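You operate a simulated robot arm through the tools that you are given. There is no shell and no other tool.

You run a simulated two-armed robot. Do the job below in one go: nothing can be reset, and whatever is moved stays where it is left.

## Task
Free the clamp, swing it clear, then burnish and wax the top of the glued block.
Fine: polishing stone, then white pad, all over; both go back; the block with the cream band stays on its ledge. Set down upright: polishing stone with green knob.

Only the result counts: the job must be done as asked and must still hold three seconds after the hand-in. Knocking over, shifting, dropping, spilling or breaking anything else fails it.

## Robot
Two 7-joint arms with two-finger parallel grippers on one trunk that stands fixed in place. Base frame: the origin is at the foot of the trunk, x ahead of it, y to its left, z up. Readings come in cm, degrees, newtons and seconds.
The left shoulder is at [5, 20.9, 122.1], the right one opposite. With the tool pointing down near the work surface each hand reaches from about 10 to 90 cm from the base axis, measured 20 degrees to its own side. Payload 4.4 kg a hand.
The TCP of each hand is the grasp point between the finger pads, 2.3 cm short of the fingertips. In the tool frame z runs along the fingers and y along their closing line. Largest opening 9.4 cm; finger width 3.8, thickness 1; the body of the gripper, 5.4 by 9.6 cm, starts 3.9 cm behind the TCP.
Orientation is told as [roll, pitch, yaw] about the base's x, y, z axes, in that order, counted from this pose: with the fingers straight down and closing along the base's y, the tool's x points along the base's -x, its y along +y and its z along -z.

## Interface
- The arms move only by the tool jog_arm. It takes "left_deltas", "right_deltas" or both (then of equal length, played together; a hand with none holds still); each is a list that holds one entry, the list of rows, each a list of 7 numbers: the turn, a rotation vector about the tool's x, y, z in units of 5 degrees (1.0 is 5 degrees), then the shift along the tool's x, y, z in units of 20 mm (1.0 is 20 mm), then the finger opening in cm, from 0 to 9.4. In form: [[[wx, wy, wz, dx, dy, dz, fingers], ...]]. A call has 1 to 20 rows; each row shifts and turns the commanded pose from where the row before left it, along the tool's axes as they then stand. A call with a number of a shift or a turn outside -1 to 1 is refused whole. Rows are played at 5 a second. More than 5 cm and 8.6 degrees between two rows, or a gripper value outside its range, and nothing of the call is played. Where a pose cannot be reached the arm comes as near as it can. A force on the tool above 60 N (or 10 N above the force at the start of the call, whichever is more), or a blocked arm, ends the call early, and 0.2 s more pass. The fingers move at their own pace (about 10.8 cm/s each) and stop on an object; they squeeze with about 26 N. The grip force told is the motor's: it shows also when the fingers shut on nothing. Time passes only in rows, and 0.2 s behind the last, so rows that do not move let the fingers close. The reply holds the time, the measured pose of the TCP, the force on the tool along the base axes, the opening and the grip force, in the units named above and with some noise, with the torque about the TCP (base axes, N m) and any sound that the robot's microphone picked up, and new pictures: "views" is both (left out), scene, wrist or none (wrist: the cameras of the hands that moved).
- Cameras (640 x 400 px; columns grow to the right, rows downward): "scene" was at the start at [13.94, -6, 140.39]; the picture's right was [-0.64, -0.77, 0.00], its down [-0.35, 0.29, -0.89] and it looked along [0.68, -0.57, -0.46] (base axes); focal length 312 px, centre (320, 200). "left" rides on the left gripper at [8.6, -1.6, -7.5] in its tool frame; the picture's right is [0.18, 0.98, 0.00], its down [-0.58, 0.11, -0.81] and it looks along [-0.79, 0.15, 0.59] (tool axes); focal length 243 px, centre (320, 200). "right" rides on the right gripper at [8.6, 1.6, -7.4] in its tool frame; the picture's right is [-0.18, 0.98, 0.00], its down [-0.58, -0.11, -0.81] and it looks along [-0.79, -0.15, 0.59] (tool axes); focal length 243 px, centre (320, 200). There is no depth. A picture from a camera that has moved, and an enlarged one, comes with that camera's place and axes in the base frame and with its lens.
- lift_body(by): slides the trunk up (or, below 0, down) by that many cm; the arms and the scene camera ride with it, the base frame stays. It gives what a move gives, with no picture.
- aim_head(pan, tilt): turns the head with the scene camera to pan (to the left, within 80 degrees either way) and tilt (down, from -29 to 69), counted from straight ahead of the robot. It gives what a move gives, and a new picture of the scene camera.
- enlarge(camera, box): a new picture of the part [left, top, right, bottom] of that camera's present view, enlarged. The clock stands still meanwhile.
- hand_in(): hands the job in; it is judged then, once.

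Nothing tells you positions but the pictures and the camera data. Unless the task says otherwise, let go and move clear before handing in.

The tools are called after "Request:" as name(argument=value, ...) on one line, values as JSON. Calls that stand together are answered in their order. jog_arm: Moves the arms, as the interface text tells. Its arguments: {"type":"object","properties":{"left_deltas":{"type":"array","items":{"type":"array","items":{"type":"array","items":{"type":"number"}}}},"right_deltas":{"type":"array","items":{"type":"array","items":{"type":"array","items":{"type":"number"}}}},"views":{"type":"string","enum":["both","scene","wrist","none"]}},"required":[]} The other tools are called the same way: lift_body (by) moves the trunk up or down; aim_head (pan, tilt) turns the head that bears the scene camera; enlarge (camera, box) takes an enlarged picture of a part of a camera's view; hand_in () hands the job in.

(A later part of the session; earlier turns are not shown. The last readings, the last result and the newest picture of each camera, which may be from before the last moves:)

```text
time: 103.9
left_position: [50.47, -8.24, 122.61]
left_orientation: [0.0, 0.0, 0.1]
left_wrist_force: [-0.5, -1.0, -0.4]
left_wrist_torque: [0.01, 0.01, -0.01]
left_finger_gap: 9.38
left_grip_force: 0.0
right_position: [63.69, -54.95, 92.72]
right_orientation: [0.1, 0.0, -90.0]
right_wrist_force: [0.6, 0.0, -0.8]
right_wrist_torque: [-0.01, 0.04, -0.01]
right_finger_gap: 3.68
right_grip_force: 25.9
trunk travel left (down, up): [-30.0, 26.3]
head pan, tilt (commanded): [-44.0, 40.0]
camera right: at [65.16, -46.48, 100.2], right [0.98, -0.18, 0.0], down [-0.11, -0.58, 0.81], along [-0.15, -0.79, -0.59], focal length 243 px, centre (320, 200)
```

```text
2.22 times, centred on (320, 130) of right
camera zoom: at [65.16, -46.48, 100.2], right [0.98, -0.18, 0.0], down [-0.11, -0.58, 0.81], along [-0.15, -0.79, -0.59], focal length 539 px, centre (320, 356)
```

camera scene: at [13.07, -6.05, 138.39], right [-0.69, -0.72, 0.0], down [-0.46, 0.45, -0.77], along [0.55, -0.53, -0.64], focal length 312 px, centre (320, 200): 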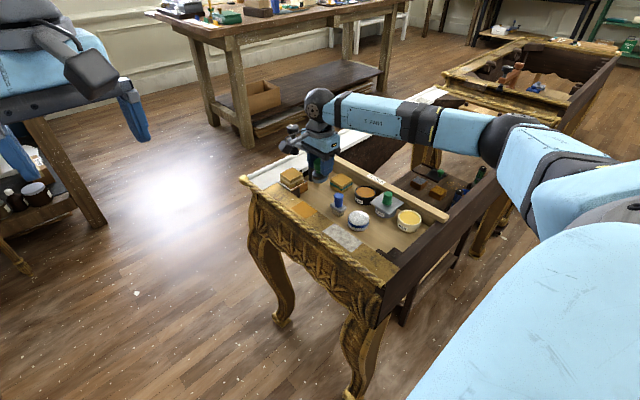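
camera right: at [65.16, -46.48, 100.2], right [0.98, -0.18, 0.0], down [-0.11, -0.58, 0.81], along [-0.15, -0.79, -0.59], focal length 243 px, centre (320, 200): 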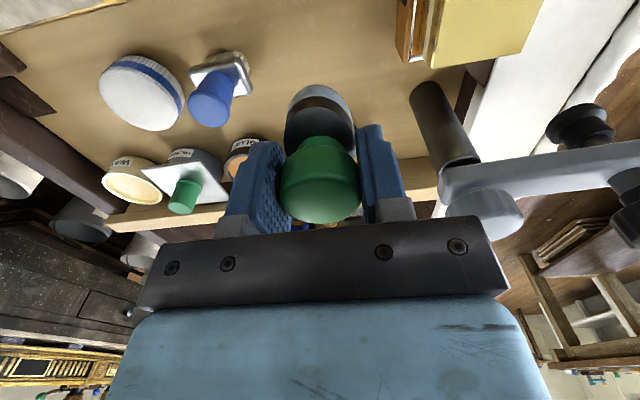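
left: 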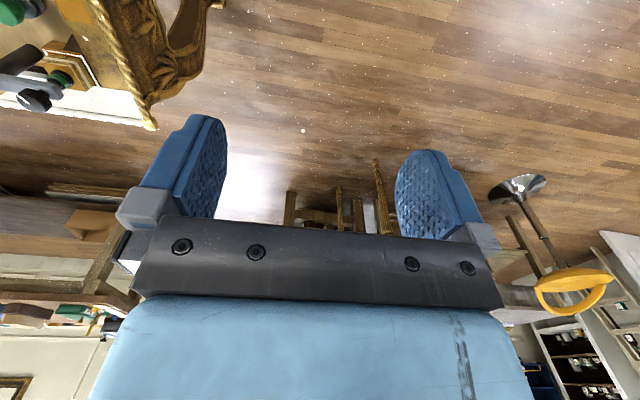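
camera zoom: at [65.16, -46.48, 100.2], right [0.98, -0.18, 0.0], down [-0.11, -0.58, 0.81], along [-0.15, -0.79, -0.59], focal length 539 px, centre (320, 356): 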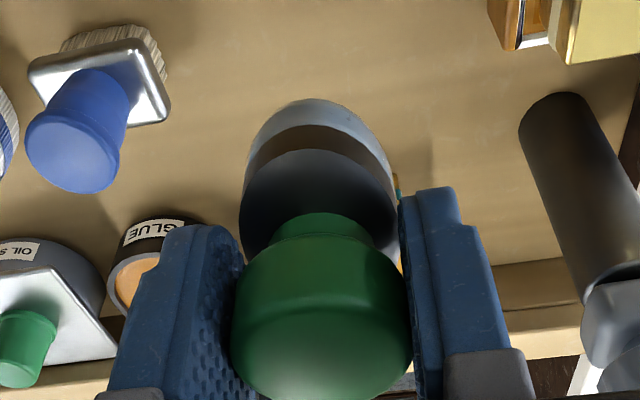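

The top looks evenly burnished. The stone sits about 0.28 cm higher in the grip but upright. By dead reckoning I'm 0.32 cm past its home x, so I'll correct that and lower it back to just above the tray.

Request:
jog_arm(right_deltas=[[[0, 0, 0, 0, -0.16, 0.3, 1.0], [0, 0, 0, 0, 0, 0.7, 1.0], [0, 0, 0, 0, 0, 0.7, 1.0], [0, 0, 0, 0, 0, 0.7, 1.0], [0, 0, 0, 0, 0, 0.7, 1.0], [0, 0, 0, 0, 0, 0.5, 1.0], [0, 0, 0, 0, 0, 0, 1.0]]], views="wrist")

Request:
enlarge(camera="scene", box=[280, 140, 400, 230])

Request:
enlarge(camera="right", box=[200, 40, 440, 220])

```text
time: 105.5
left_position: [50.46, -8.24, 122.62]
left_orientation: [0.0, 0.0, 0.1]
left_wrist_force: [-0.6, -0.3, -0.1]
left_wrist_torque: [-0.02, 0.02, -0.01]
left_finger_gap: 9.39
left_grip_force: 0.0
right_position: [63.35, -54.96, 85.48]
right_orientation: [0.0, -0.1, -90.0]
right_wrist_force: [-0.4, -0.1, -0.7]
right_wrist_torque: [0.01, -0.02, 0.0]
right_finger_gap: 3.73
right_grip_force: 26.3
trunk travel left (down, up): [-30.0, 26.3]
head pan, tilt (commanded): [-44.0, 40.0]
camera right: at [64.83, -46.4, 92.98], right [0.98, -0.18, 0.0], down [-0.11, -0.58, 0.81], along [-0.15, -0.79, -0.59], focal length 243 px, centre (320, 200)
```

right: 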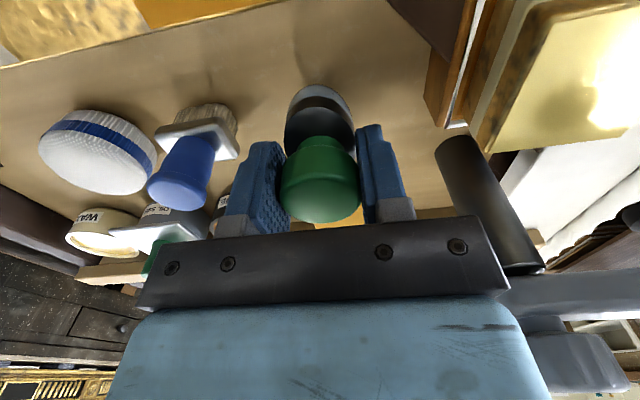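

```text
4.44 times, centred on (340, 185) of scene
camera zoom: at [13.04, -6.02, 138.4], right [-0.69, -0.72, 0.0], down [-0.46, 0.45, -0.77], along [0.55, -0.53, -0.64], focal length 1386 px, centre (231, 267)
```

zoom: 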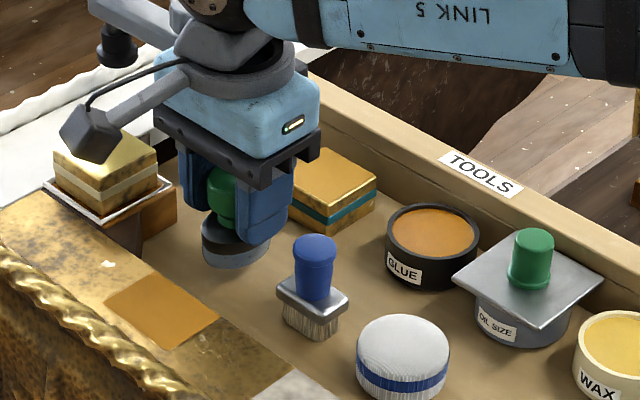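

```text
2.22 times, centred on (320, 130) of right
camera zoom: at [64.83, -46.4, 92.98], right [0.98, -0.18, 0.0], down [-0.11, -0.58, 0.81], along [-0.15, -0.79, -0.59], focal length 539 px, centre (320, 356)
```

zoom: 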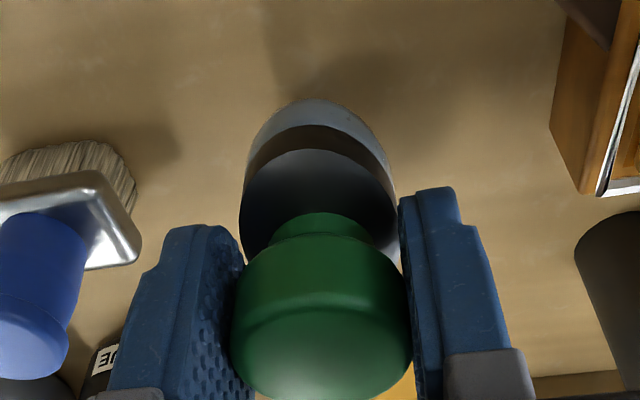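

The stone is about half a centimetre above the tray over its own spot. I'll lower in 1–2 mm steps to contact.

Request:
jog_arm(right_deltas=[[[0, 0, 0, 0, 0, 0.1, 1.0], [0, 0, 0, 0, 0, 0.07, 1.0], [0, 0, 0, 0, 0, 0, 1.0]]], views="none")

Request:
jog_arm(right_deltas=[[[0, 0, 0, 0, 0, 0.05, 1.0], [0, 0, 0, 0, 0, 0, 1.0]]], views="none")

```text
time: 106.3
left_position: [50.42, -8.23, 122.73]
left_orientation: [0.0, -0.1, 0.0]
left_wrist_force: [0.2, 0.1, -0.5]
left_wrist_torque: [0.02, -0.02, 0.01]
left_finger_gap: 9.45
left_grip_force: 0.0
right_position: [63.32, -55.1, 85.3]
right_orientation: [0.1, -0.1, -90.0]
right_wrist_force: [-1.1, 0.0, -1.2]
right_wrist_torque: [0.02, 0.0, 0.0]
right_finger_gap: 3.72
right_grip_force: 26.3
trunk travel left (down, up): [-30.0, 26.3]
head pan, tilt (commanded): [-44.0, 40.0]
```

```text
time: 106.9
left_position: [50.42, -8.24, 122.8]
left_orientation: [0.1, 0.0, 0.1]
left_wrist_force: [0.1, -1.2, 0.2]
left_wrist_torque: [-0.01, -0.01, 0.01]
left_finger_gap: 9.38
left_grip_force: 0.1
right_position: [63.3, -55.0, 85.25]
right_orientation: [0.1, -0.1, -90.0]
right_wrist_force: [-0.4, 0.5, -1.3]
right_wrist_torque: [-0.01, -0.03, 0.0]
right_finger_gap: 3.72
right_grip_force: 25.9
trunk travel left (down, up): [-30.0, 26.3]
head pan, tilt (commanded): [-44.0, 40.0]
```

Request:
jog_arm(right_deltas=[[[0, 0, 0, 0, 0, 0.05, 1.0], [0, 0, 0, 0, 0, 0, 1.0]]], views="none")

Request:
jog_arm(right_deltas=[[[0, 0, 0, 0, 0, 0.05, 1.0], [0, 0, 0, 0, 0, 0, 1.0]]], views="none")

```text
time: 107.5
left_position: [50.51, -8.17, 122.71]
left_orientation: [0.0, -0.1, 0.0]
left_wrist_force: [0.3, 0.4, -0.2]
left_wrist_torque: [0.0, -0.01, -0.02]
left_finger_gap: 9.36
left_grip_force: 0.1
right_position: [63.28, -55.21, 85.19]
right_orientation: [0.1, -0.2, -90.0]
right_wrist_force: [-0.9, -0.4, -0.8]
right_wrist_torque: [0.0, 0.01, 0.02]
right_finger_gap: 3.7
right_grip_force: 26.3
trunk travel left (down, up): [-30.0, 26.3]
head pan, tilt (commanded): [-44.0, 40.0]
```

```text
time: 108.1
left_position: [50.42, -8.19, 122.72]
left_orientation: [0.1, 0.0, 0.0]
left_wrist_force: [0.3, 0.2, -1.2]
left_wrist_torque: [0.08, 0.0, 0.0]
left_finger_gap: 9.43
left_grip_force: 0.0
right_position: [63.19, -55.11, 85.01]
right_orientation: [0.1, -0.1, -90.0]
right_wrist_force: [0.4, -0.7, -0.7]
right_wrist_torque: [0.01, 0.03, 0.05]
right_finger_gap: 3.7
right_grip_force: 26.2
trunk travel left (down, up): [-30.0, 26.3]
head pan, tilt (commanded): [-44.0, 40.0]
```

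Request:
jog_arm(right_deltas=[[[0, 0, 0, 0, 0, 0.05, 1.0], [0, 0, 0, 0, 0, 0, 1.0]]], views="none")

Request:
enlarge(camera="scene", box=[300, 160, 360, 210])

```text
time: 108.7
left_position: [50.45, -8.16, 122.78]
left_orientation: [-0.1, 0.0, 0.0]
left_wrist_force: [-0.7, 0.3, 0.3]
left_wrist_torque: [0.02, -0.05, -0.03]
left_finger_gap: 9.39
left_grip_force: 0.0
right_position: [63.29, -54.93, 84.95]
right_orientation: [0.1, -0.1, -89.9]
right_wrist_force: [0.5, 0.1, -1.0]
right_wrist_torque: [0.01, 0.01, 0.01]
right_finger_gap: 3.68
right_grip_force: 25.4
trunk travel left (down, up): [-30.0, 26.3]
head pan, tilt (commanded): [-44.0, 40.0]
```

```text
8.00 times, centred on (330, 185) of scene
camera zoom: at [13.05, -6.03, 138.4], right [-0.69, -0.72, 0.0], down [-0.46, 0.45, -0.77], along [0.55, -0.53, -0.64], focal length 2494 px, centre (240, 320)
```

zoom: 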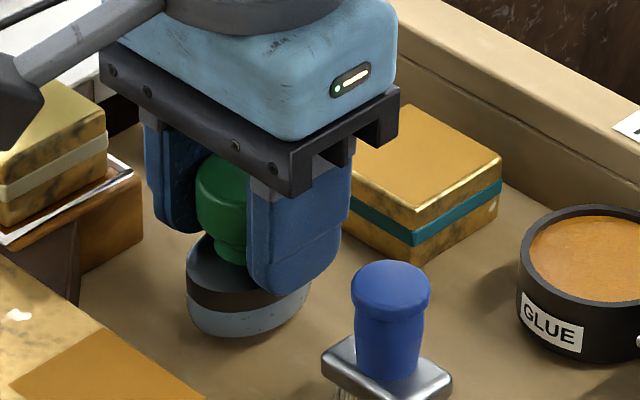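

Not touching yet. I'll keep lowering 1 mm at a time.

Request:
jog_arm(right_deltas=[[[0, 0, 0, 0, 0, 0.05, 1.0], [0, 0, 0, 0, 0, 0, 1.0]]], views="none")

Request:
jog_arm(right_deltas=[[[0, 0, 0, 0, 0, 0.05, 1.0], [0, 0, 0, 0, 0, 0, 1.0]]], views="none")

```text
time: 109.3
left_position: [50.45, -8.31, 122.85]
left_orientation: [-0.1, 0.0, 0.0]
left_wrist_force: [-0.4, -0.7, 0.0]
left_wrist_torque: [-0.03, -0.02, 0.01]
left_finger_gap: 9.42
left_grip_force: 0.0
right_position: [63.35, -55.04, 85.03]
right_orientation: [0.0, -0.1, -90.0]
right_wrist_force: [0.9, 0.1, -0.7]
right_wrist_torque: [0.03, -0.03, 0.01]
right_finger_gap: 3.66
right_grip_force: 25.3
trunk travel left (down, up): [-30.0, 26.3]
head pan, tilt (commanded): [-44.0, 40.0]
```

```text
time: 109.9
left_position: [50.45, -8.21, 122.69]
left_orientation: [0.0, 0.0, 0.0]
left_wrist_force: [1.1, 0.1, 0.0]
left_wrist_torque: [0.02, 0.0, 0.03]
left_finger_gap: 9.39
left_grip_force: 0.0
right_position: [63.44, -54.91, 84.72]
right_orientation: [0.1, -0.1, -90.0]
right_wrist_force: [0.0, -0.7, -0.8]
right_wrist_torque: [0.0, -0.02, -0.01]
right_finger_gap: 3.72
right_grip_force: 25.6
trunk travel left (down, up): [-30.0, 26.3]
head pan, tilt (commanded): [-44.0, 40.0]
```

Request:
enlarge(camera="scene", box=[305, 170, 345, 205])

Request:
enlarge(camera="right", box=[260, 60, 400, 180])

```text
11.43 times, centred on (325, 188) of scene
camera zoom: at [13.05, -6.03, 138.4], right [-0.69, -0.72, 0.0], down [-0.46, 0.45, -0.77], along [0.55, -0.53, -0.64], focal length 3564 px, centre (263, 343)
```

zoom: 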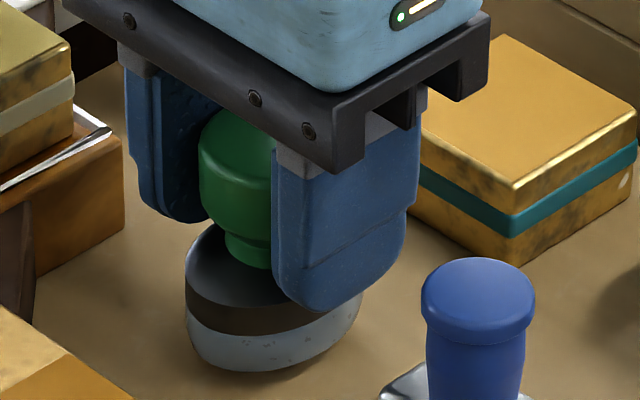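

```text
3.33 times, centred on (330, 120) of right
camera zoom: at [64.91, -46.4, 92.2], right [0.98, -0.18, 0.0], down [-0.11, -0.58, 0.81], along [-0.15, -0.79, -0.59], focal length 809 px, centre (287, 467)
```

zoom: 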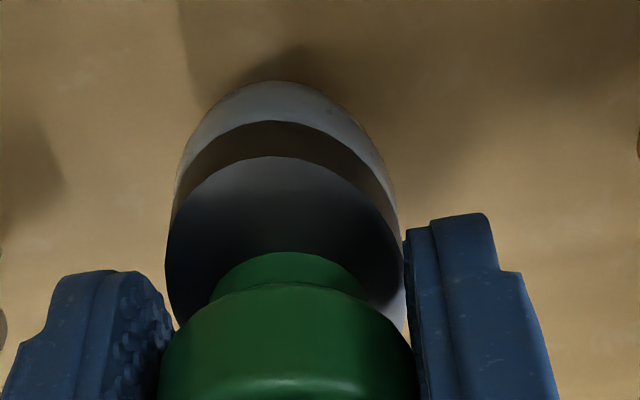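

By image comparison the stone's base is back at its original height within a pixel. I'll lower one more millimetre to confirm contact by force.

Request:
jog_arm(right_deltas=[[[0, 0, 0, 0, 0, 0.05, 1.0], [0, 0, 0, 0, 0, 0, 1.0]]], views="none")

```text
time: 110.5
left_position: [50.46, -8.23, 122.66]
left_orientation: [0.0, 0.0, 0.0]
left_wrist_force: [-0.2, 0.4, -0.6]
left_wrist_torque: [-0.01, 0.04, 0.01]
left_finger_gap: 9.41
left_grip_force: 0.1
right_position: [63.41, -55.09, 84.73]
right_orientation: [0.1, -0.1, -90.0]
right_wrist_force: [-1.0, -0.3, 3.0]
right_wrist_torque: [0.0, 0.01, 0.02]
right_finger_gap: 3.71
right_grip_force: 26.2
trunk travel left (down, up): [-30.0, 26.3]
head pan, tilt (commanded): [-44.0, 40.0]
```

Contact confirmed at 3 N. I'll open the fingers and lift straight up.

Request:
jog_arm(right_deltas=[[[0, 0, 0, 0, 0, 0, 4.2], [0, 0, 0, 0, 0, 0, 6], [0, 0, 0, 0, 0, 0, 6], [0, 0, 0, 0, 0, -0.3, 6], [0, 0, 0, 0, 0, -0.7, 6], [0, 0, 0, 0, 0, -0.9, 6], [0, 0, 0, 0, 0, -0.9, 6], [0, 0, 0, 0, 0, -0.9, 6], [0, 0, 0, 0, 0, 0, 6]]], views="both")

Request:
enlarge(camera="scene", box=[280, 140, 400, 230])

Request:
enlarge(camera="right", box=[80, 20, 400, 220])

```text
time: 112.5
left_position: [50.46, -8.33, 122.69]
left_orientation: [-0.1, 0.0, 0.0]
left_wrist_force: [-0.2, 0.2, -0.1]
left_wrist_torque: [0.01, 0.01, 0.0]
left_finger_gap: 9.4
left_grip_force: 0.0
right_position: [63.57, -55.03, 91.94]
right_orientation: [0.2, -0.1, -89.9]
right_wrist_force: [-0.5, -0.6, -0.2]
right_wrist_torque: [-0.04, 0.0, 0.02]
right_finger_gap: 5.98
right_grip_force: 0.0
trunk travel left (down, up): [-30.0, 26.3]
head pan, tilt (commanded): [-44.0, 40.0]
camera scene: at [13.07, -6.05, 138.39], right [-0.69, -0.72, 0.0], down [-0.46, 0.45, -0.77], along [0.55, -0.53, -0.64], focal length 312 px, centre (320, 200)
camera right: at [65.12, -46.36, 99.44], right [0.98, -0.18, 0.0], down [-0.11, -0.58, 0.81], along [-0.15, -0.79, -0.59], focal length 243 px, centre (320, 200)
```

scene: 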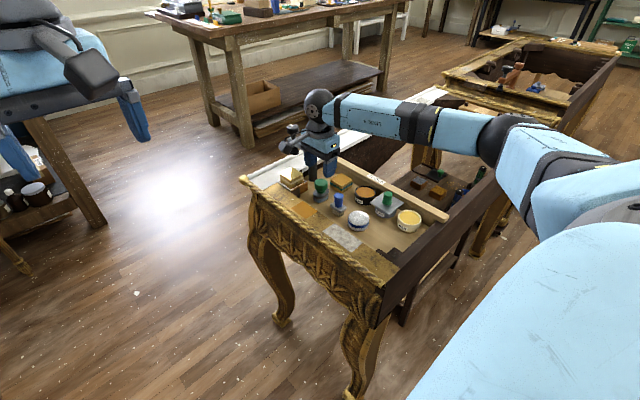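
right: 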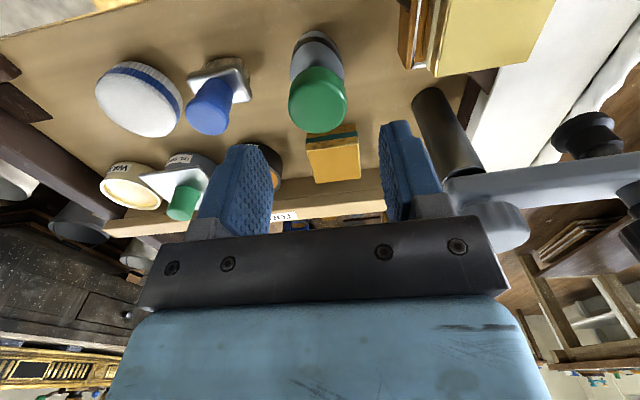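

```text
4.44 times, centred on (340, 185) of scene
camera zoom: at [13.07, -6.05, 138.39], right [-0.69, -0.72, 0.0], down [-0.46, 0.45, -0.77], along [0.55, -0.53, -0.64], focal length 1386 px, centre (231, 267)
```

zoom: 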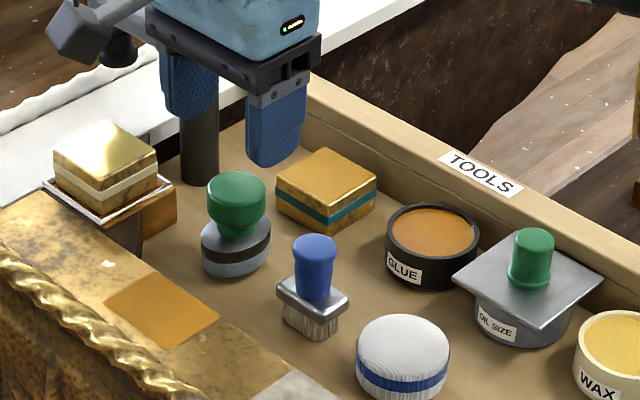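

```text
2.00 times, centred on (240, 120) of right
camera zoom: at [65.12, -46.36, 99.44], right [0.98, -0.18, 0.0], down [-0.11, -0.58, 0.81], along [-0.15, -0.79, -0.59], focal length 485 px, centre (480, 360)
```

zoom: 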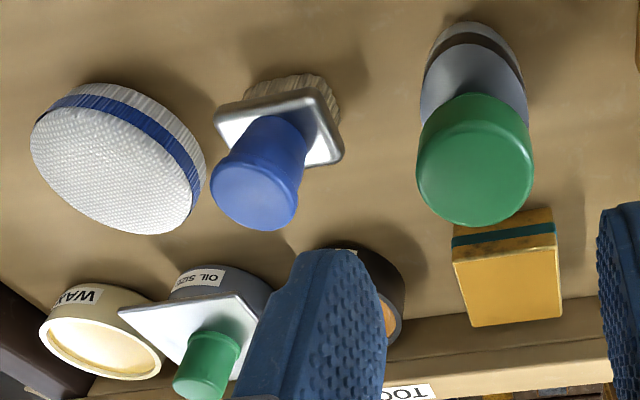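

The stone is back upright in its original spot. Next is the white pad at about (48.9, -54.6), 5.4 cm across. I'll move above it with a wider opening and refine its position.

Request:
jog_arm(right_deltas=[[[0, 0, 0, 0.022, -0.8, -0.05, 7.2], [0, 0, 0, 0.022, -0.8, -0.05, 7.2], [0, 0, 0, 0.022, -0.8, 0, 7.2], [0, 0, 0, 0.022, -0.8, 0, 7.2], [0, 0, 0, 0.022, -0.8, 0, 7.2], [0, 0, 0, 0.022, -0.8, 0, 7.2], [0, 0, 0, 0.022, -0.8, 0, 7.2], [0, 0, 0, 0.022, -0.8, 0, 7.2], [0, 0, 0, 0.022, -0.8, 0, 7.2], [0, 0, 0, 0, 0, 0, 7.2]]], views="both")

Request:
enlarge(camera="right", box=[180, 0, 480, 220])

Request:
enlarge(camera="scene", box=[320, 170, 440, 260])

```text
time: 114.7
left_position: [50.48, -8.23, 122.79]
left_orientation: [0.1, 0.0, 0.0]
left_wrist_force: [0.9, -0.6, -1.1]
left_wrist_torque: [0.03, -0.02, -0.02]
left_finger_gap: 9.42
left_grip_force: 0.0
right_position: [48.84, -54.65, 92.18]
right_orientation: [0.2, -0.1, -90.0]
right_wrist_force: [0.1, 0.6, 0.1]
right_wrist_torque: [-0.01, 0.0, -0.02]
right_finger_gap: 7.2
right_grip_force: 0.1
trunk travel left (down, up): [-30.0, 26.3]
head pan, tilt (commanded): [-44.0, 40.0]
camera scene: at [13.08, -6.04, 138.39], right [-0.69, -0.72, 0.0], down [-0.46, 0.45, -0.77], along [0.55, -0.53, -0.64], focal length 312 px, centre (320, 200)
camera right: at [50.39, -46.08, 99.72], right [0.98, -0.18, 0.0], down [-0.11, -0.58, 0.81], along [-0.15, -0.79, -0.59], focal length 243 px, centre (320, 200)
```

scene: 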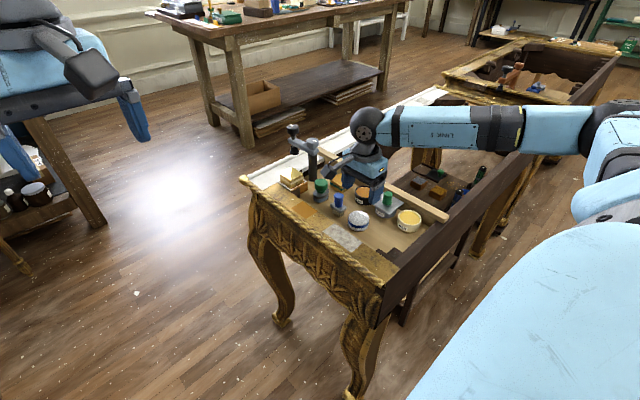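
right: 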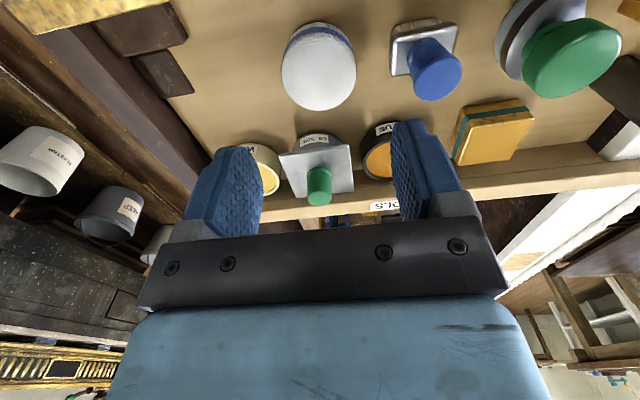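

```text
1.82 times, centred on (330, 110) of right
camera zoom: at [50.39, -46.08, 99.72], right [0.98, -0.18, 0.0], down [-0.11, -0.58, 0.81], along [-0.15, -0.79, -0.59], focal length 441 px, centre (302, 364)
```

zoom: 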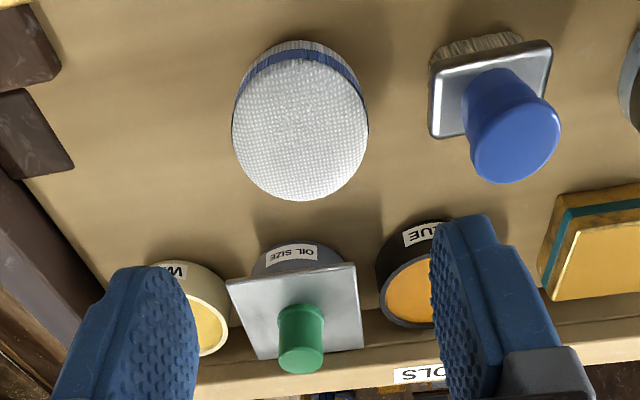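

```text
4.44 times, centred on (380, 215) of scene
camera zoom: at [13.08, -6.04, 138.39], right [-0.69, -0.72, 0.0], down [-0.46, 0.45, -0.77], along [0.55, -0.53, -0.64], focal length 1386 px, centre (53, 133)
```

zoom: 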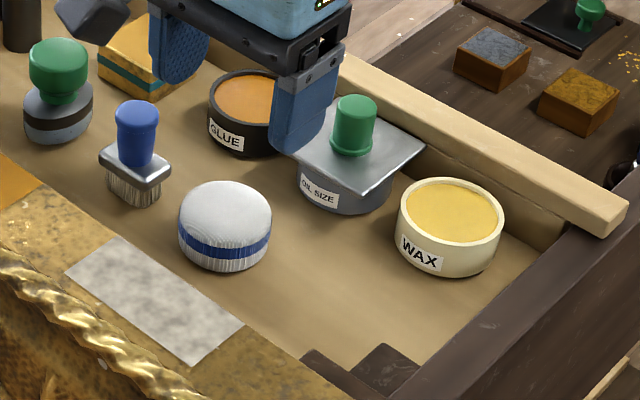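

The pad centre is about (48.8, -54.55). The brush plate's near edge is at x≈53.6, so I'll keep the opening to 6.8 cm, bias 0.2 cm away from the brush, and lower partway to check both gaps.

Request:
jog_arm(right_deltas=[[[0, 0, 0, 0.02, -0.08, 0.6, 6.8], [0, 0, 0, 0, 0, 0.7, 6.8], [0, 0, 0, 0, 0, 0.7, 6.8], [0, 0, 0, 0, 0, 0.7, 6.8], [0, 0, 0, 0, 0, 0.3, 6.8], [0, 0, 0, 0, 0, 0, 6.8]]], views="wrist")

Request:
enlarge(camera="right", box=[180, 20, 460, 220])

Request:
enlarge(camera="scene", box=[320, 180, 400, 240])

```text
time: 116.1
left_position: [50.51, -8.21, 122.82]
left_orientation: [0.0, 0.0, 0.0]
left_wrist_force: [-0.3, 0.2, -0.3]
left_wrist_torque: [0.01, -0.02, -0.03]
left_finger_gap: 9.4
left_grip_force: 0.0
right_position: [48.82, -54.55, 86.22]
right_orientation: [0.1, -0.1, -90.0]
right_wrist_force: [0.7, -0.7, 0.0]
right_wrist_torque: [0.02, 0.01, 0.01]
right_finger_gap: 6.8
right_grip_force: 0.1
trunk travel left (down, up): [-30.0, 26.3]
head pan, tilt (commanded): [-44.0, 40.0]
camera right: at [50.32, -46.04, 93.65], right [0.98, -0.18, 0.0], down [-0.11, -0.58, 0.81], along [-0.15, -0.79, -0.59], focal length 243 px, centre (320, 200)
```

right: 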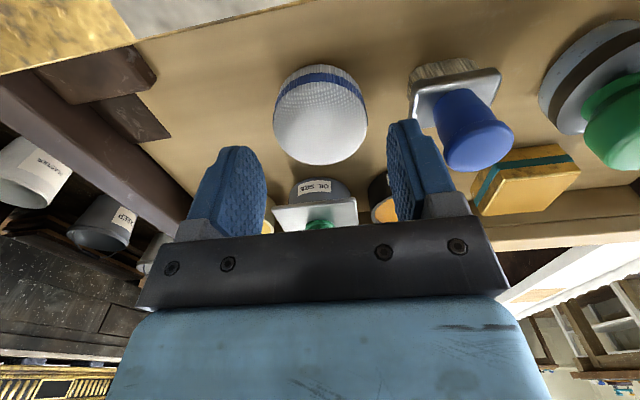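

```text
2.00 times, centred on (320, 120) of right
camera zoom: at [50.32, -46.04, 93.65], right [0.98, -0.18, 0.0], down [-0.11, -0.58, 0.81], along [-0.15, -0.79, -0.59], focal length 485 px, centre (320, 360)
```

zoom: 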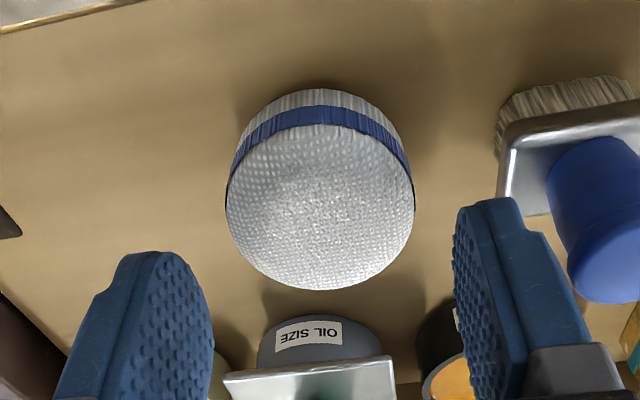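

```text
6.67 times, centred on (360, 210) of scene
camera zoom: at [13.04, -6.02, 138.4], right [-0.69, -0.72, 0.0], down [-0.46, 0.45, -0.77], along [0.55, -0.53, -0.64], focal length 2079 px, centre (53, 133)
```

zoom: 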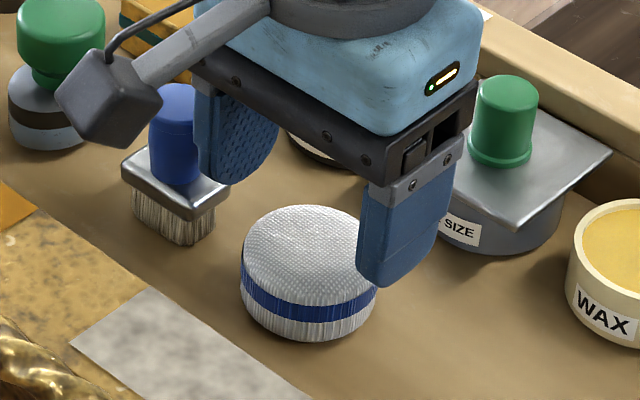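

The pad is centred under the hand, and the brush plate edge is at x≈53.5. I'll shift 0.2 cm away from the brush and lower to just above the tray floor.

Request:
jog_arm(right_deltas=[[[0, 0, 0, 0, -0.1, 0.2, 6.8], [0, 0, 0, 0, 0, 0.45, 6.8], [0, 0, 0, 0, 0, 0.45, 6.8], [0, 0, 0, 0, 0, 0.45, 6.8], [0, 0, 0, 0, 0, 0.35, 6.8], [0, 0, 0, 0, 0, 0, 6.8]]], views="wrist")

Request:
enlarge(camera="right", box=[180, 20, 460, 220])

Request:
enlarge(camera="scene", box=[320, 180, 400, 240])

```text
time: 117.5
left_position: [50.48, -8.26, 122.65]
left_orientation: [0.0, 0.0, 0.0]
left_wrist_force: [-0.7, -0.3, -0.1]
left_wrist_torque: [0.01, -0.02, -0.02]
left_finger_gap: 9.38
left_grip_force: 0.1
right_position: [48.36, -54.58, 82.28]
right_orientation: [0.1, -0.2, -90.1]
right_wrist_force: [0.0, -1.2, 0.2]
right_wrist_torque: [-0.02, -0.02, 0.01]
right_finger_gap: 6.79
right_grip_force: 0.1
trunk travel left (down, up): [-30.0, 26.3]
head pan, tilt (commanded): [-44.0, 40.0]
camera right: at [50.03, -45.98, 89.81], right [0.98, -0.18, 0.0], down [-0.11, -0.58, 0.81], along [-0.15, -0.79, -0.59], focal length 243 px, centre (320, 200)
```

right: 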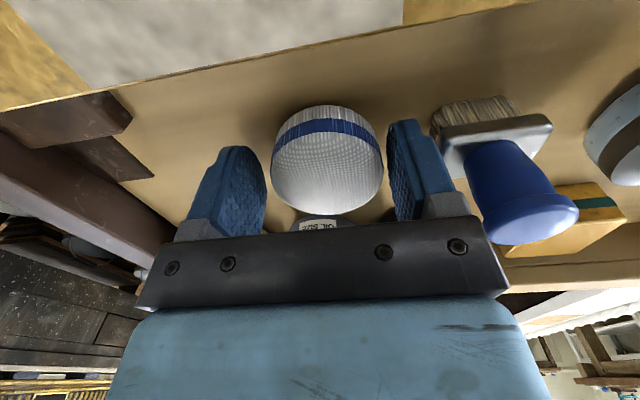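

```text
2.00 times, centred on (320, 120) of right
camera zoom: at [50.03, -45.98, 89.81], right [0.98, -0.18, 0.0], down [-0.11, -0.58, 0.81], along [-0.15, -0.79, -0.59], focal length 485 px, centre (320, 360)
```

zoom: 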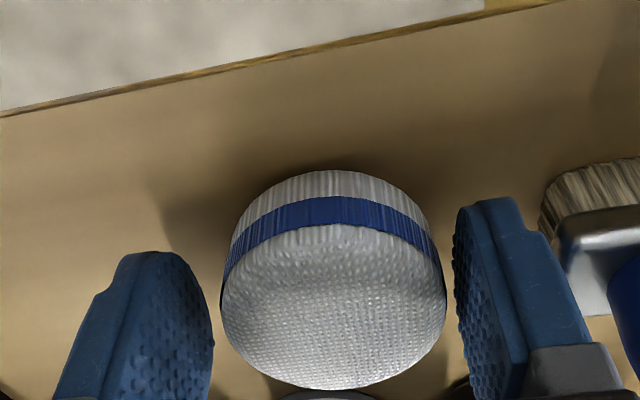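

```text
6.67 times, centred on (360, 210) of scene
camera zoom: at [13.04, -6.02, 138.4], right [-0.69, -0.72, 0.0], down [-0.46, 0.45, -0.77], along [0.55, -0.53, -0.64], focal length 2079 px, centre (53, 133)
```

zoom: 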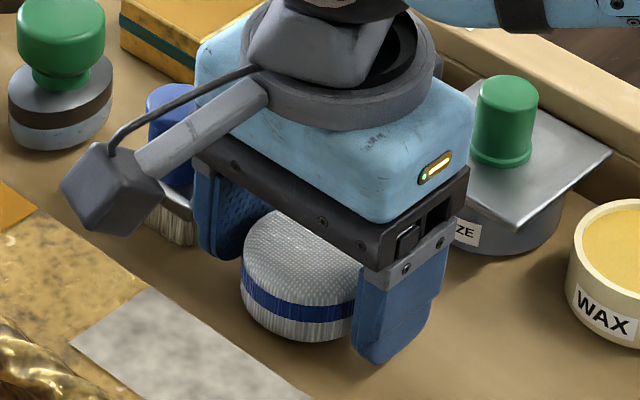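

Both fingers clear the pad and brush, but the pad sits 0.25 cm toward the +x finger. I'll re-centre by 0.2 cm and close gently.

Request:
jog_arm(right_deltas=[[[0, 0, 0, 0, 0.12, 0, 6.8], [0, 0, 0, 0, 0, 0, 6.2], [0, 0, 0, 0, 0, 0, 5.6], [0, 0, 0, 0, 0, 0, 5.2], [0, 0, 0, 0, 0, 0, 5.0]]], views="wrist")

Request:
enlarge(camera="right", box=[180, 20, 460, 220])

```text
time: 118.7
left_position: [50.4, -8.26, 122.72]
left_orientation: [0.0, 0.1, 0.0]
left_wrist_force: [0.1, -0.1, 0.2]
left_wrist_torque: [-0.01, 0.03, -0.01]
left_finger_gap: 9.38
left_grip_force: 0.0
right_position: [48.87, -54.61, 82.47]
right_orientation: [0.1, 0.0, -90.0]
right_wrist_force: [0.8, -0.1, 0.3]
right_wrist_torque: [-0.03, 0.01, 0.03]
right_finger_gap: 5.27
right_grip_force: 26.2
trunk travel left (down, up): [-30.0, 26.3]
head pan, tilt (commanded): [-44.0, 40.0]
camera right: at [50.31, -46.05, 89.86], right [0.98, -0.18, 0.0], down [-0.11, -0.58, 0.81], along [-0.15, -0.79, -0.59], focal length 243 px, centre (320, 200)
```

right: 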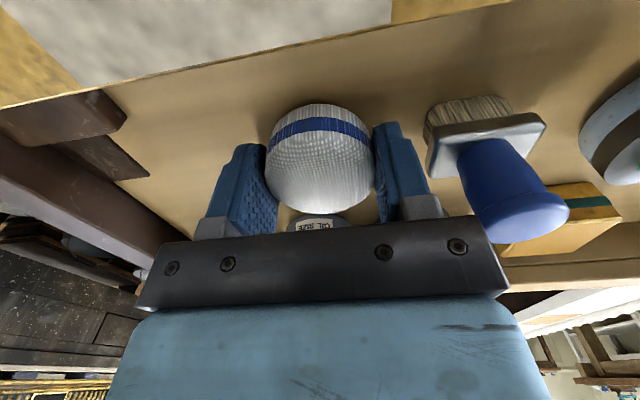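

```text
2.00 times, centred on (320, 120) of right
camera zoom: at [50.31, -46.05, 89.86], right [0.98, -0.18, 0.0], down [-0.11, -0.58, 0.81], along [-0.15, -0.79, -0.59], focal length 485 px, centre (320, 360)
```

zoom: 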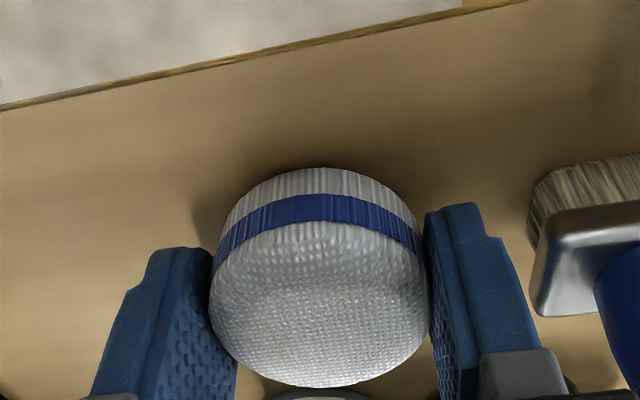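

The pad is gripped (5.27 cm). Its home TCP is about (48.8, -54.6, 82.4). I'll firm up the grip and lift straight up.

Request:
jog_arm(right_deltas=[[[0, 0, 0, 0, 0, 0, 4.0], [0, 0, 0, 0, 0, -0.3, 4.0], [0, 0, 0, 0, 0, -0.7, 4.0], [0, 0, 0, 0, 0, -1, 4.0], [0, 0, 0, 0, 0, -1, 4.0], [0, 0, 0, 0, 0, -1, 4.0], [0, 0, 0, 0, 0, -1, 4.0], [0, 0, 0, 0, 0, 0, 4.0]]], views="both")

Request:
enlarge(camera="right", box=[180, 20, 460, 220])

Request:
enlarge(camera="scene", box=[320, 140, 440, 240])

```text
time: 120.5
left_position: [50.47, -8.22, 122.61]
left_orientation: [0.0, 0.0, 0.1]
left_wrist_force: [0.6, 0.1, -0.6]
left_wrist_torque: [-0.02, 0.02, 0.02]
left_finger_gap: 9.42
left_grip_force: 0.0
right_position: [48.67, -54.39, 92.31]
right_orientation: [0.1, 0.0, -90.1]
right_wrist_force: [-0.6, 0.4, 0.3]
right_wrist_torque: [0.0, 0.0, 0.0]
right_finger_gap: 5.28
right_grip_force: 26.1
trunk travel left (down, up): [-30.0, 26.3]
head pan, tilt (commanded): [-44.0, 40.0]
camera scene: at [13.07, -6.05, 138.39], right [-0.69, -0.72, 0.0], down [-0.46, 0.45, -0.77], along [0.55, -0.53, -0.64], focal length 312 px, centre (320, 200)
camera right: at [50.22, -45.79, 99.77], right [0.98, -0.18, 0.0], down [-0.11, -0.58, 0.81], along [-0.15, -0.79, -0.59], focal length 243 px, centre (320, 200)
```

scene: 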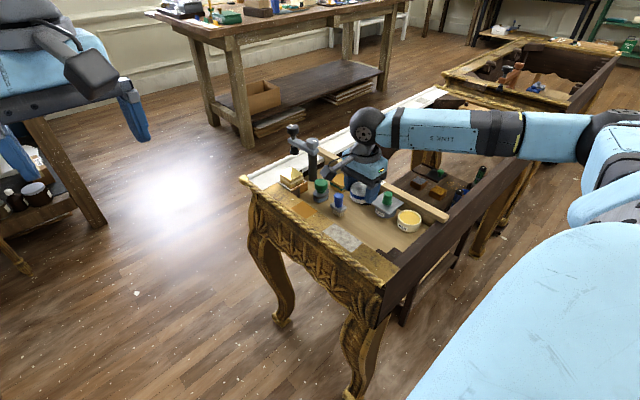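
right: 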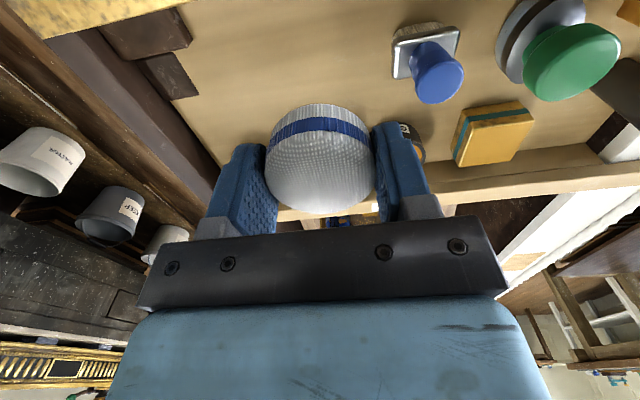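

```text
2.00 times, centred on (320, 120) of right
camera zoom: at [50.22, -45.79, 99.77], right [0.98, -0.18, 0.0], down [-0.11, -0.58, 0.81], along [-0.15, -0.79, -0.59], focal length 485 px, centre (320, 360)
```

zoom: 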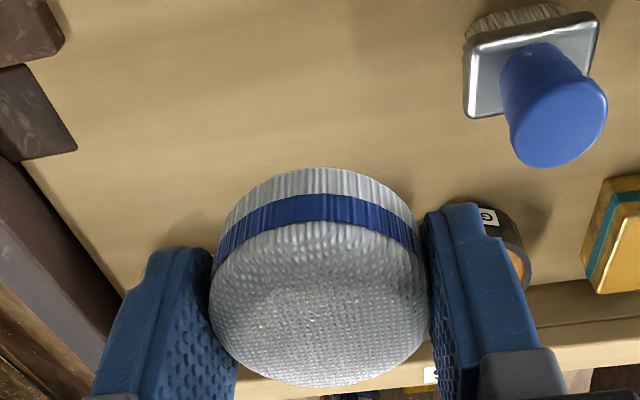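

```text
4.00 times, centred on (380, 190) of scene
camera zoom: at [13.07, -6.05, 138.39], right [-0.69, -0.72, 0.0], down [-0.46, 0.45, -0.77], along [0.55, -0.53, -0.64], focal length 1247 px, centre (80, 240)
```

zoom: 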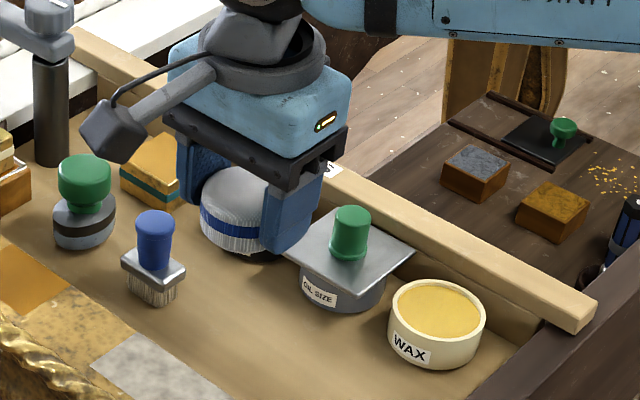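

The pad is held securely. I'll carry it over the block at this height, passing above the brush and stone.

Request:
jog_arm(right_deltas=[[[0, 0, 0, 0.077, 0.8, 0, 4.0], [0, 0, 0, 0.077, 0.8, 0, 4.0], [0, 0, 0, 0.077, 0.8, 0, 4.0], [0, 0, 0, 0.077, 0.8, 0, 4.0], [0, 0, 0, 0.077, 0.8, 0, 4.0], [0, 0, 0, 0.077, 0.8, 0, 4.0], [0, 0, 0, 0.077, 0.8, 0, 4.0], [0, 0, 0, 0.077, 0.8, 0, 4.0], [0, 0, 0, 0.077, 0.8, 0, 4.0], [0, 0, 0, 0.077, 0.8, 0, 4.0], [0, 0, 0, 0.077, 0.8, 0, 4.0], [0, 0, 0, 0.077, 0.8, 0, 4.0], [0, 0, 0, 0.077, 0.8, 0, 4.0], [0, 0, 0, 0.077, 0.8, 0, 4.0], [0, 0, 0, 0.077, 0.8, 0, 4.0], [0, 0, 0, 0, 0, 0, 4.0]]], views="both")

Request:
enlarge(camera="scene", box=[270, 130, 350, 195])

Request:
enlarge(camera="right", box=[200, 20, 440, 220])

```text
time: 123.9
left_position: [50.44, -8.2, 122.68]
left_orientation: [0.0, 0.0, 0.0]
left_wrist_force: [-1.0, -0.4, 0.7]
left_wrist_torque: [-0.01, -0.02, 0.01]
left_finger_gap: 9.38
left_grip_force: 0.1
right_position: [72.75, -52.32, 92.53]
right_orientation: [0.1, -0.1, -90.0]
right_wrist_force: [0.0, -0.9, -0.5]
right_wrist_torque: [-0.02, 0.0, -0.02]
right_finger_gap: 5.25
right_grip_force: 26.8
trunk travel left (down, up): [-30.0, 26.3]
head pan, tilt (commanded): [-44.0, 40.0]
camera scene: at [13.02, -6.05, 138.4], right [-0.69, -0.72, 0.0], down [-0.46, 0.45, -0.77], along [0.55, -0.53, -0.64], focal length 312 px, centre (320, 200)
camera right: at [74.36, -43.73, 99.85], right [0.98, -0.18, 0.0], down [-0.11, -0.58, 0.81], along [-0.15, -0.79, -0.59], focal length 243 px, centre (320, 200)
```

scene: 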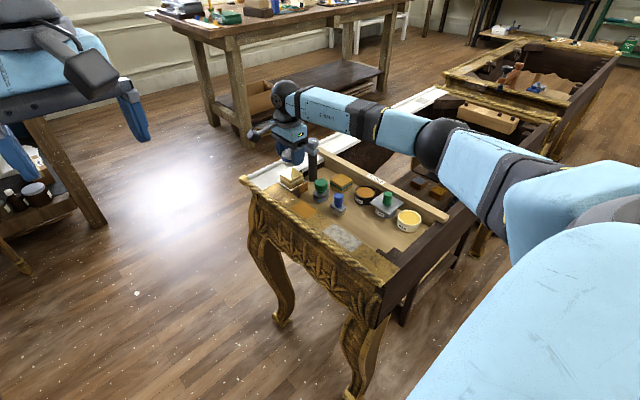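
right: 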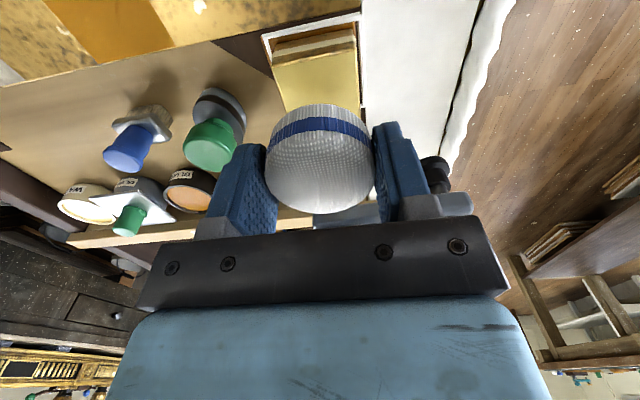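

```text
6.15 times, centred on (310, 162) of scene
camera zoom: at [13.02, -6.05, 138.4], right [-0.69, -0.72, 0.0], down [-0.46, 0.45, -0.77], along [0.55, -0.53, -0.64], focal length 1919 px, centre (382, 431)
```

zoom: 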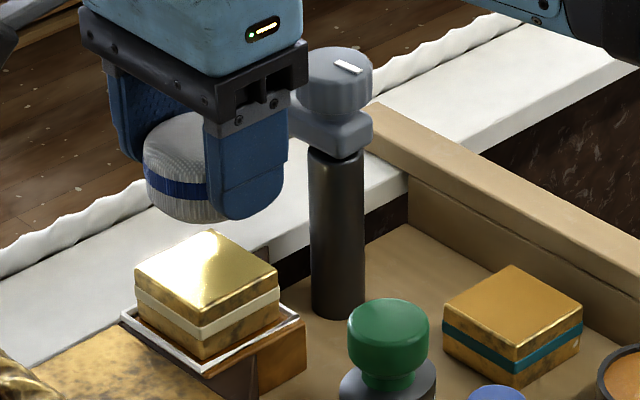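

```text
2.00 times, centred on (320, 120) of right
camera zoom: at [74.36, -43.73, 99.85], right [0.98, -0.18, 0.0], down [-0.11, -0.58, 0.81], along [-0.15, -0.79, -0.59], focal length 485 px, centre (320, 360)
```

zoom: 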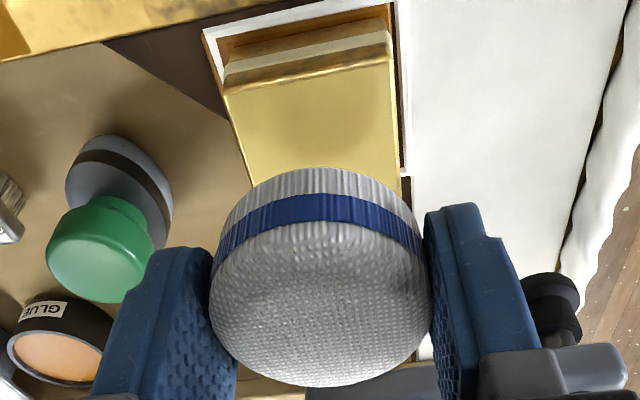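

All clear of the post. Contact should come near TCP z≈88.65, so I'll lower to just above that and then go in fine steps.

Request:
jog_arm(right_deltas=[[[0, 0, 0, 0.05, 0, 0.6, 4.0], [0, 0, 0, 0, 0, 0.6, 4.0], [0, 0, 0, 0, 0, 0.4, 4.0], [0, 0, 0, 0, 0, 0.15, 4.0], [0, 0, 0, 0, 0, 0, 4.0]]], views="none")

Request:
jog_arm(right_deltas=[[[0, 0, 0, 0, 0, 0.08, 4.0], [0, 0, 0, 0, 0, 0, 4.0]]], views="none")

```text
time: 125.1
left_position: [50.43, -8.31, 122.76]
left_orientation: [0.0, 0.0, 0.0]
left_wrist_force: [-0.3, -0.4, 0.1]
left_wrist_torque: [0.02, -0.03, 0.01]
left_finger_gap: 9.4
left_grip_force: 0.0
right_position: [72.92, -52.31, 88.99]
right_orientation: [0.1, -0.1, -90.1]
right_wrist_force: [0.2, 0.3, 0.4]
right_wrist_torque: [0.0, 0.0, -0.01]
right_finger_gap: 5.27
right_grip_force: 26.2
trunk travel left (down, up): [-30.0, 26.3]
head pan, tilt (commanded): [-44.0, 40.0]
```

```text
time: 125.7
left_position: [50.45, -8.45, 122.76]
left_orientation: [0.0, 0.0, -0.1]
left_wrist_force: [-0.8, 0.3, 0.1]
left_wrist_torque: [-0.02, 0.0, -0.05]
left_finger_gap: 9.41
left_grip_force: 0.0
right_position: [72.9, -52.22, 88.77]
right_orientation: [0.1, -0.1, -90.0]
right_wrist_force: [0.3, -0.3, 0.7]
right_wrist_torque: [0.0, 0.01, 0.02]
right_finger_gap: 5.25
right_grip_force: 26.5
trunk travel left (down, up): [-30.0, 26.3]
head pan, tilt (commanded): [-44.0, 40.0]
```

Request:
jog_arm(right_deltas=[[[0, 0, 0, 0, 0, 0.05, 4.0], [0, 0, 0, 0, 0, 0, 4.0]]], views="none")

Request:
jog_arm(right_deltas=[[[0, 0, 0, 0, 0, 0.05, 4.0], [0, 0, 0, 0, 0, 0, 4.0]]], views="none")

```text
time: 126.3
left_position: [50.47, -8.29, 122.68]
left_orientation: [0.0, 0.0, 0.0]
left_wrist_force: [0.4, -0.3, -0.1]
left_wrist_torque: [0.02, 0.01, -0.02]
left_finger_gap: 9.42
left_grip_force: 0.0
right_position: [72.84, -52.31, 88.72]
right_orientation: [0.1, -0.1, -90.0]
right_wrist_force: [0.1, -0.2, -0.3]
right_wrist_torque: [0.01, 0.0, -0.03]
right_finger_gap: 5.28
right_grip_force: 26.0
trunk travel left (down, up): [-30.0, 26.3]
head pan, tilt (commanded): [-44.0, 40.0]
```

```text
time: 126.9
left_position: [50.39, -8.31, 122.74]
left_orientation: [-0.1, 0.0, 0.0]
left_wrist_force: [0.0, -1.2, 0.1]
left_wrist_torque: [0.01, 0.0, -0.02]
left_finger_gap: 9.4
left_grip_force: 0.0
right_position: [72.76, -52.21, 88.57]
right_orientation: [0.2, -0.1, -90.1]
right_wrist_force: [0.0, -0.3, 0.7]
right_wrist_torque: [0.0, 0.0, 0.01]
right_finger_gap: 5.26
right_grip_force: 26.0
trunk travel left (down, up): [-30.0, 26.3]
head pan, tilt (commanded): [-44.0, 40.0]
```

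Request:
jog_arm(right_deltas=[[[0, 0, 0, 0, 0, 0.05, 4.0], [0, 0, 0, 0, 0, 0, 4.0]]], views="none")

Request:
enlarge(camera="scene", box=[275, 145, 335, 190])

```text
time: 127.5
left_position: [50.43, -8.25, 122.67]
left_orientation: [0.0, 0.0, 0.0]
left_wrist_force: [-0.4, 0.2, -0.3]
left_wrist_torque: [0.01, 0.0, -0.01]
left_finger_gap: 9.38
left_grip_force: 0.0
right_position: [72.71, -52.28, 88.62]
right_orientation: [0.1, -0.1, -90.1]
right_wrist_force: [0.0, -1.0, 1.5]
right_wrist_torque: [-0.03, -0.03, -0.02]
right_finger_gap: 5.25
right_grip_force: 26.2
trunk travel left (down, up): [-30.0, 26.3]
head pan, tilt (commanded): [-44.0, 40.0]
```

```text
8.89 times, centred on (305, 168) of scene
camera zoom: at [13.03, -6.02, 138.4], right [-0.69, -0.72, 0.0], down [-0.46, 0.45, -0.77], along [0.55, -0.53, -0.64], focal length 2772 px, centre (453, 489)
```

zoom: 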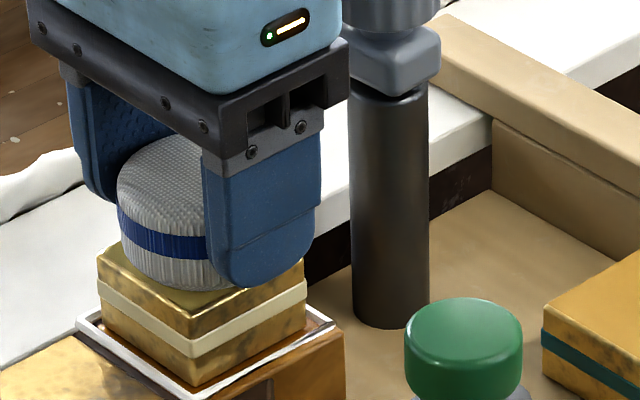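

Just touching at about 1.5 N. I'll add a little pressure and make a first short test stroke to see what the pad does to the surface.

Request:
jog_arm(right_deltas=[[[0, 0, 0, 0, 0, 0.06, 4.0], [0, 0, 0, 0, 0, 0, 4.0]]], views="none")

```text
time: 128.1
left_position: [50.48, -8.23, 122.78]
left_orientation: [0.0, -0.1, 0.0]
left_wrist_force: [0.9, 0.1, 0.1]
left_wrist_torque: [0.03, -0.01, -0.03]
left_finger_gap: 9.38
left_grip_force: 0.1
right_position: [72.71, -52.05, 88.56]
right_orientation: [0.2, -0.2, -90.0]
right_wrist_force: [0.7, -1.5, 5.1]
right_wrist_torque: [-0.1, -0.02, -0.02]
right_finger_gap: 5.27
right_grip_force: 26.4
trunk travel left (down, up): [-30.0, 26.3]
head pan, tilt (commanded): [-44.0, 40.0]
```

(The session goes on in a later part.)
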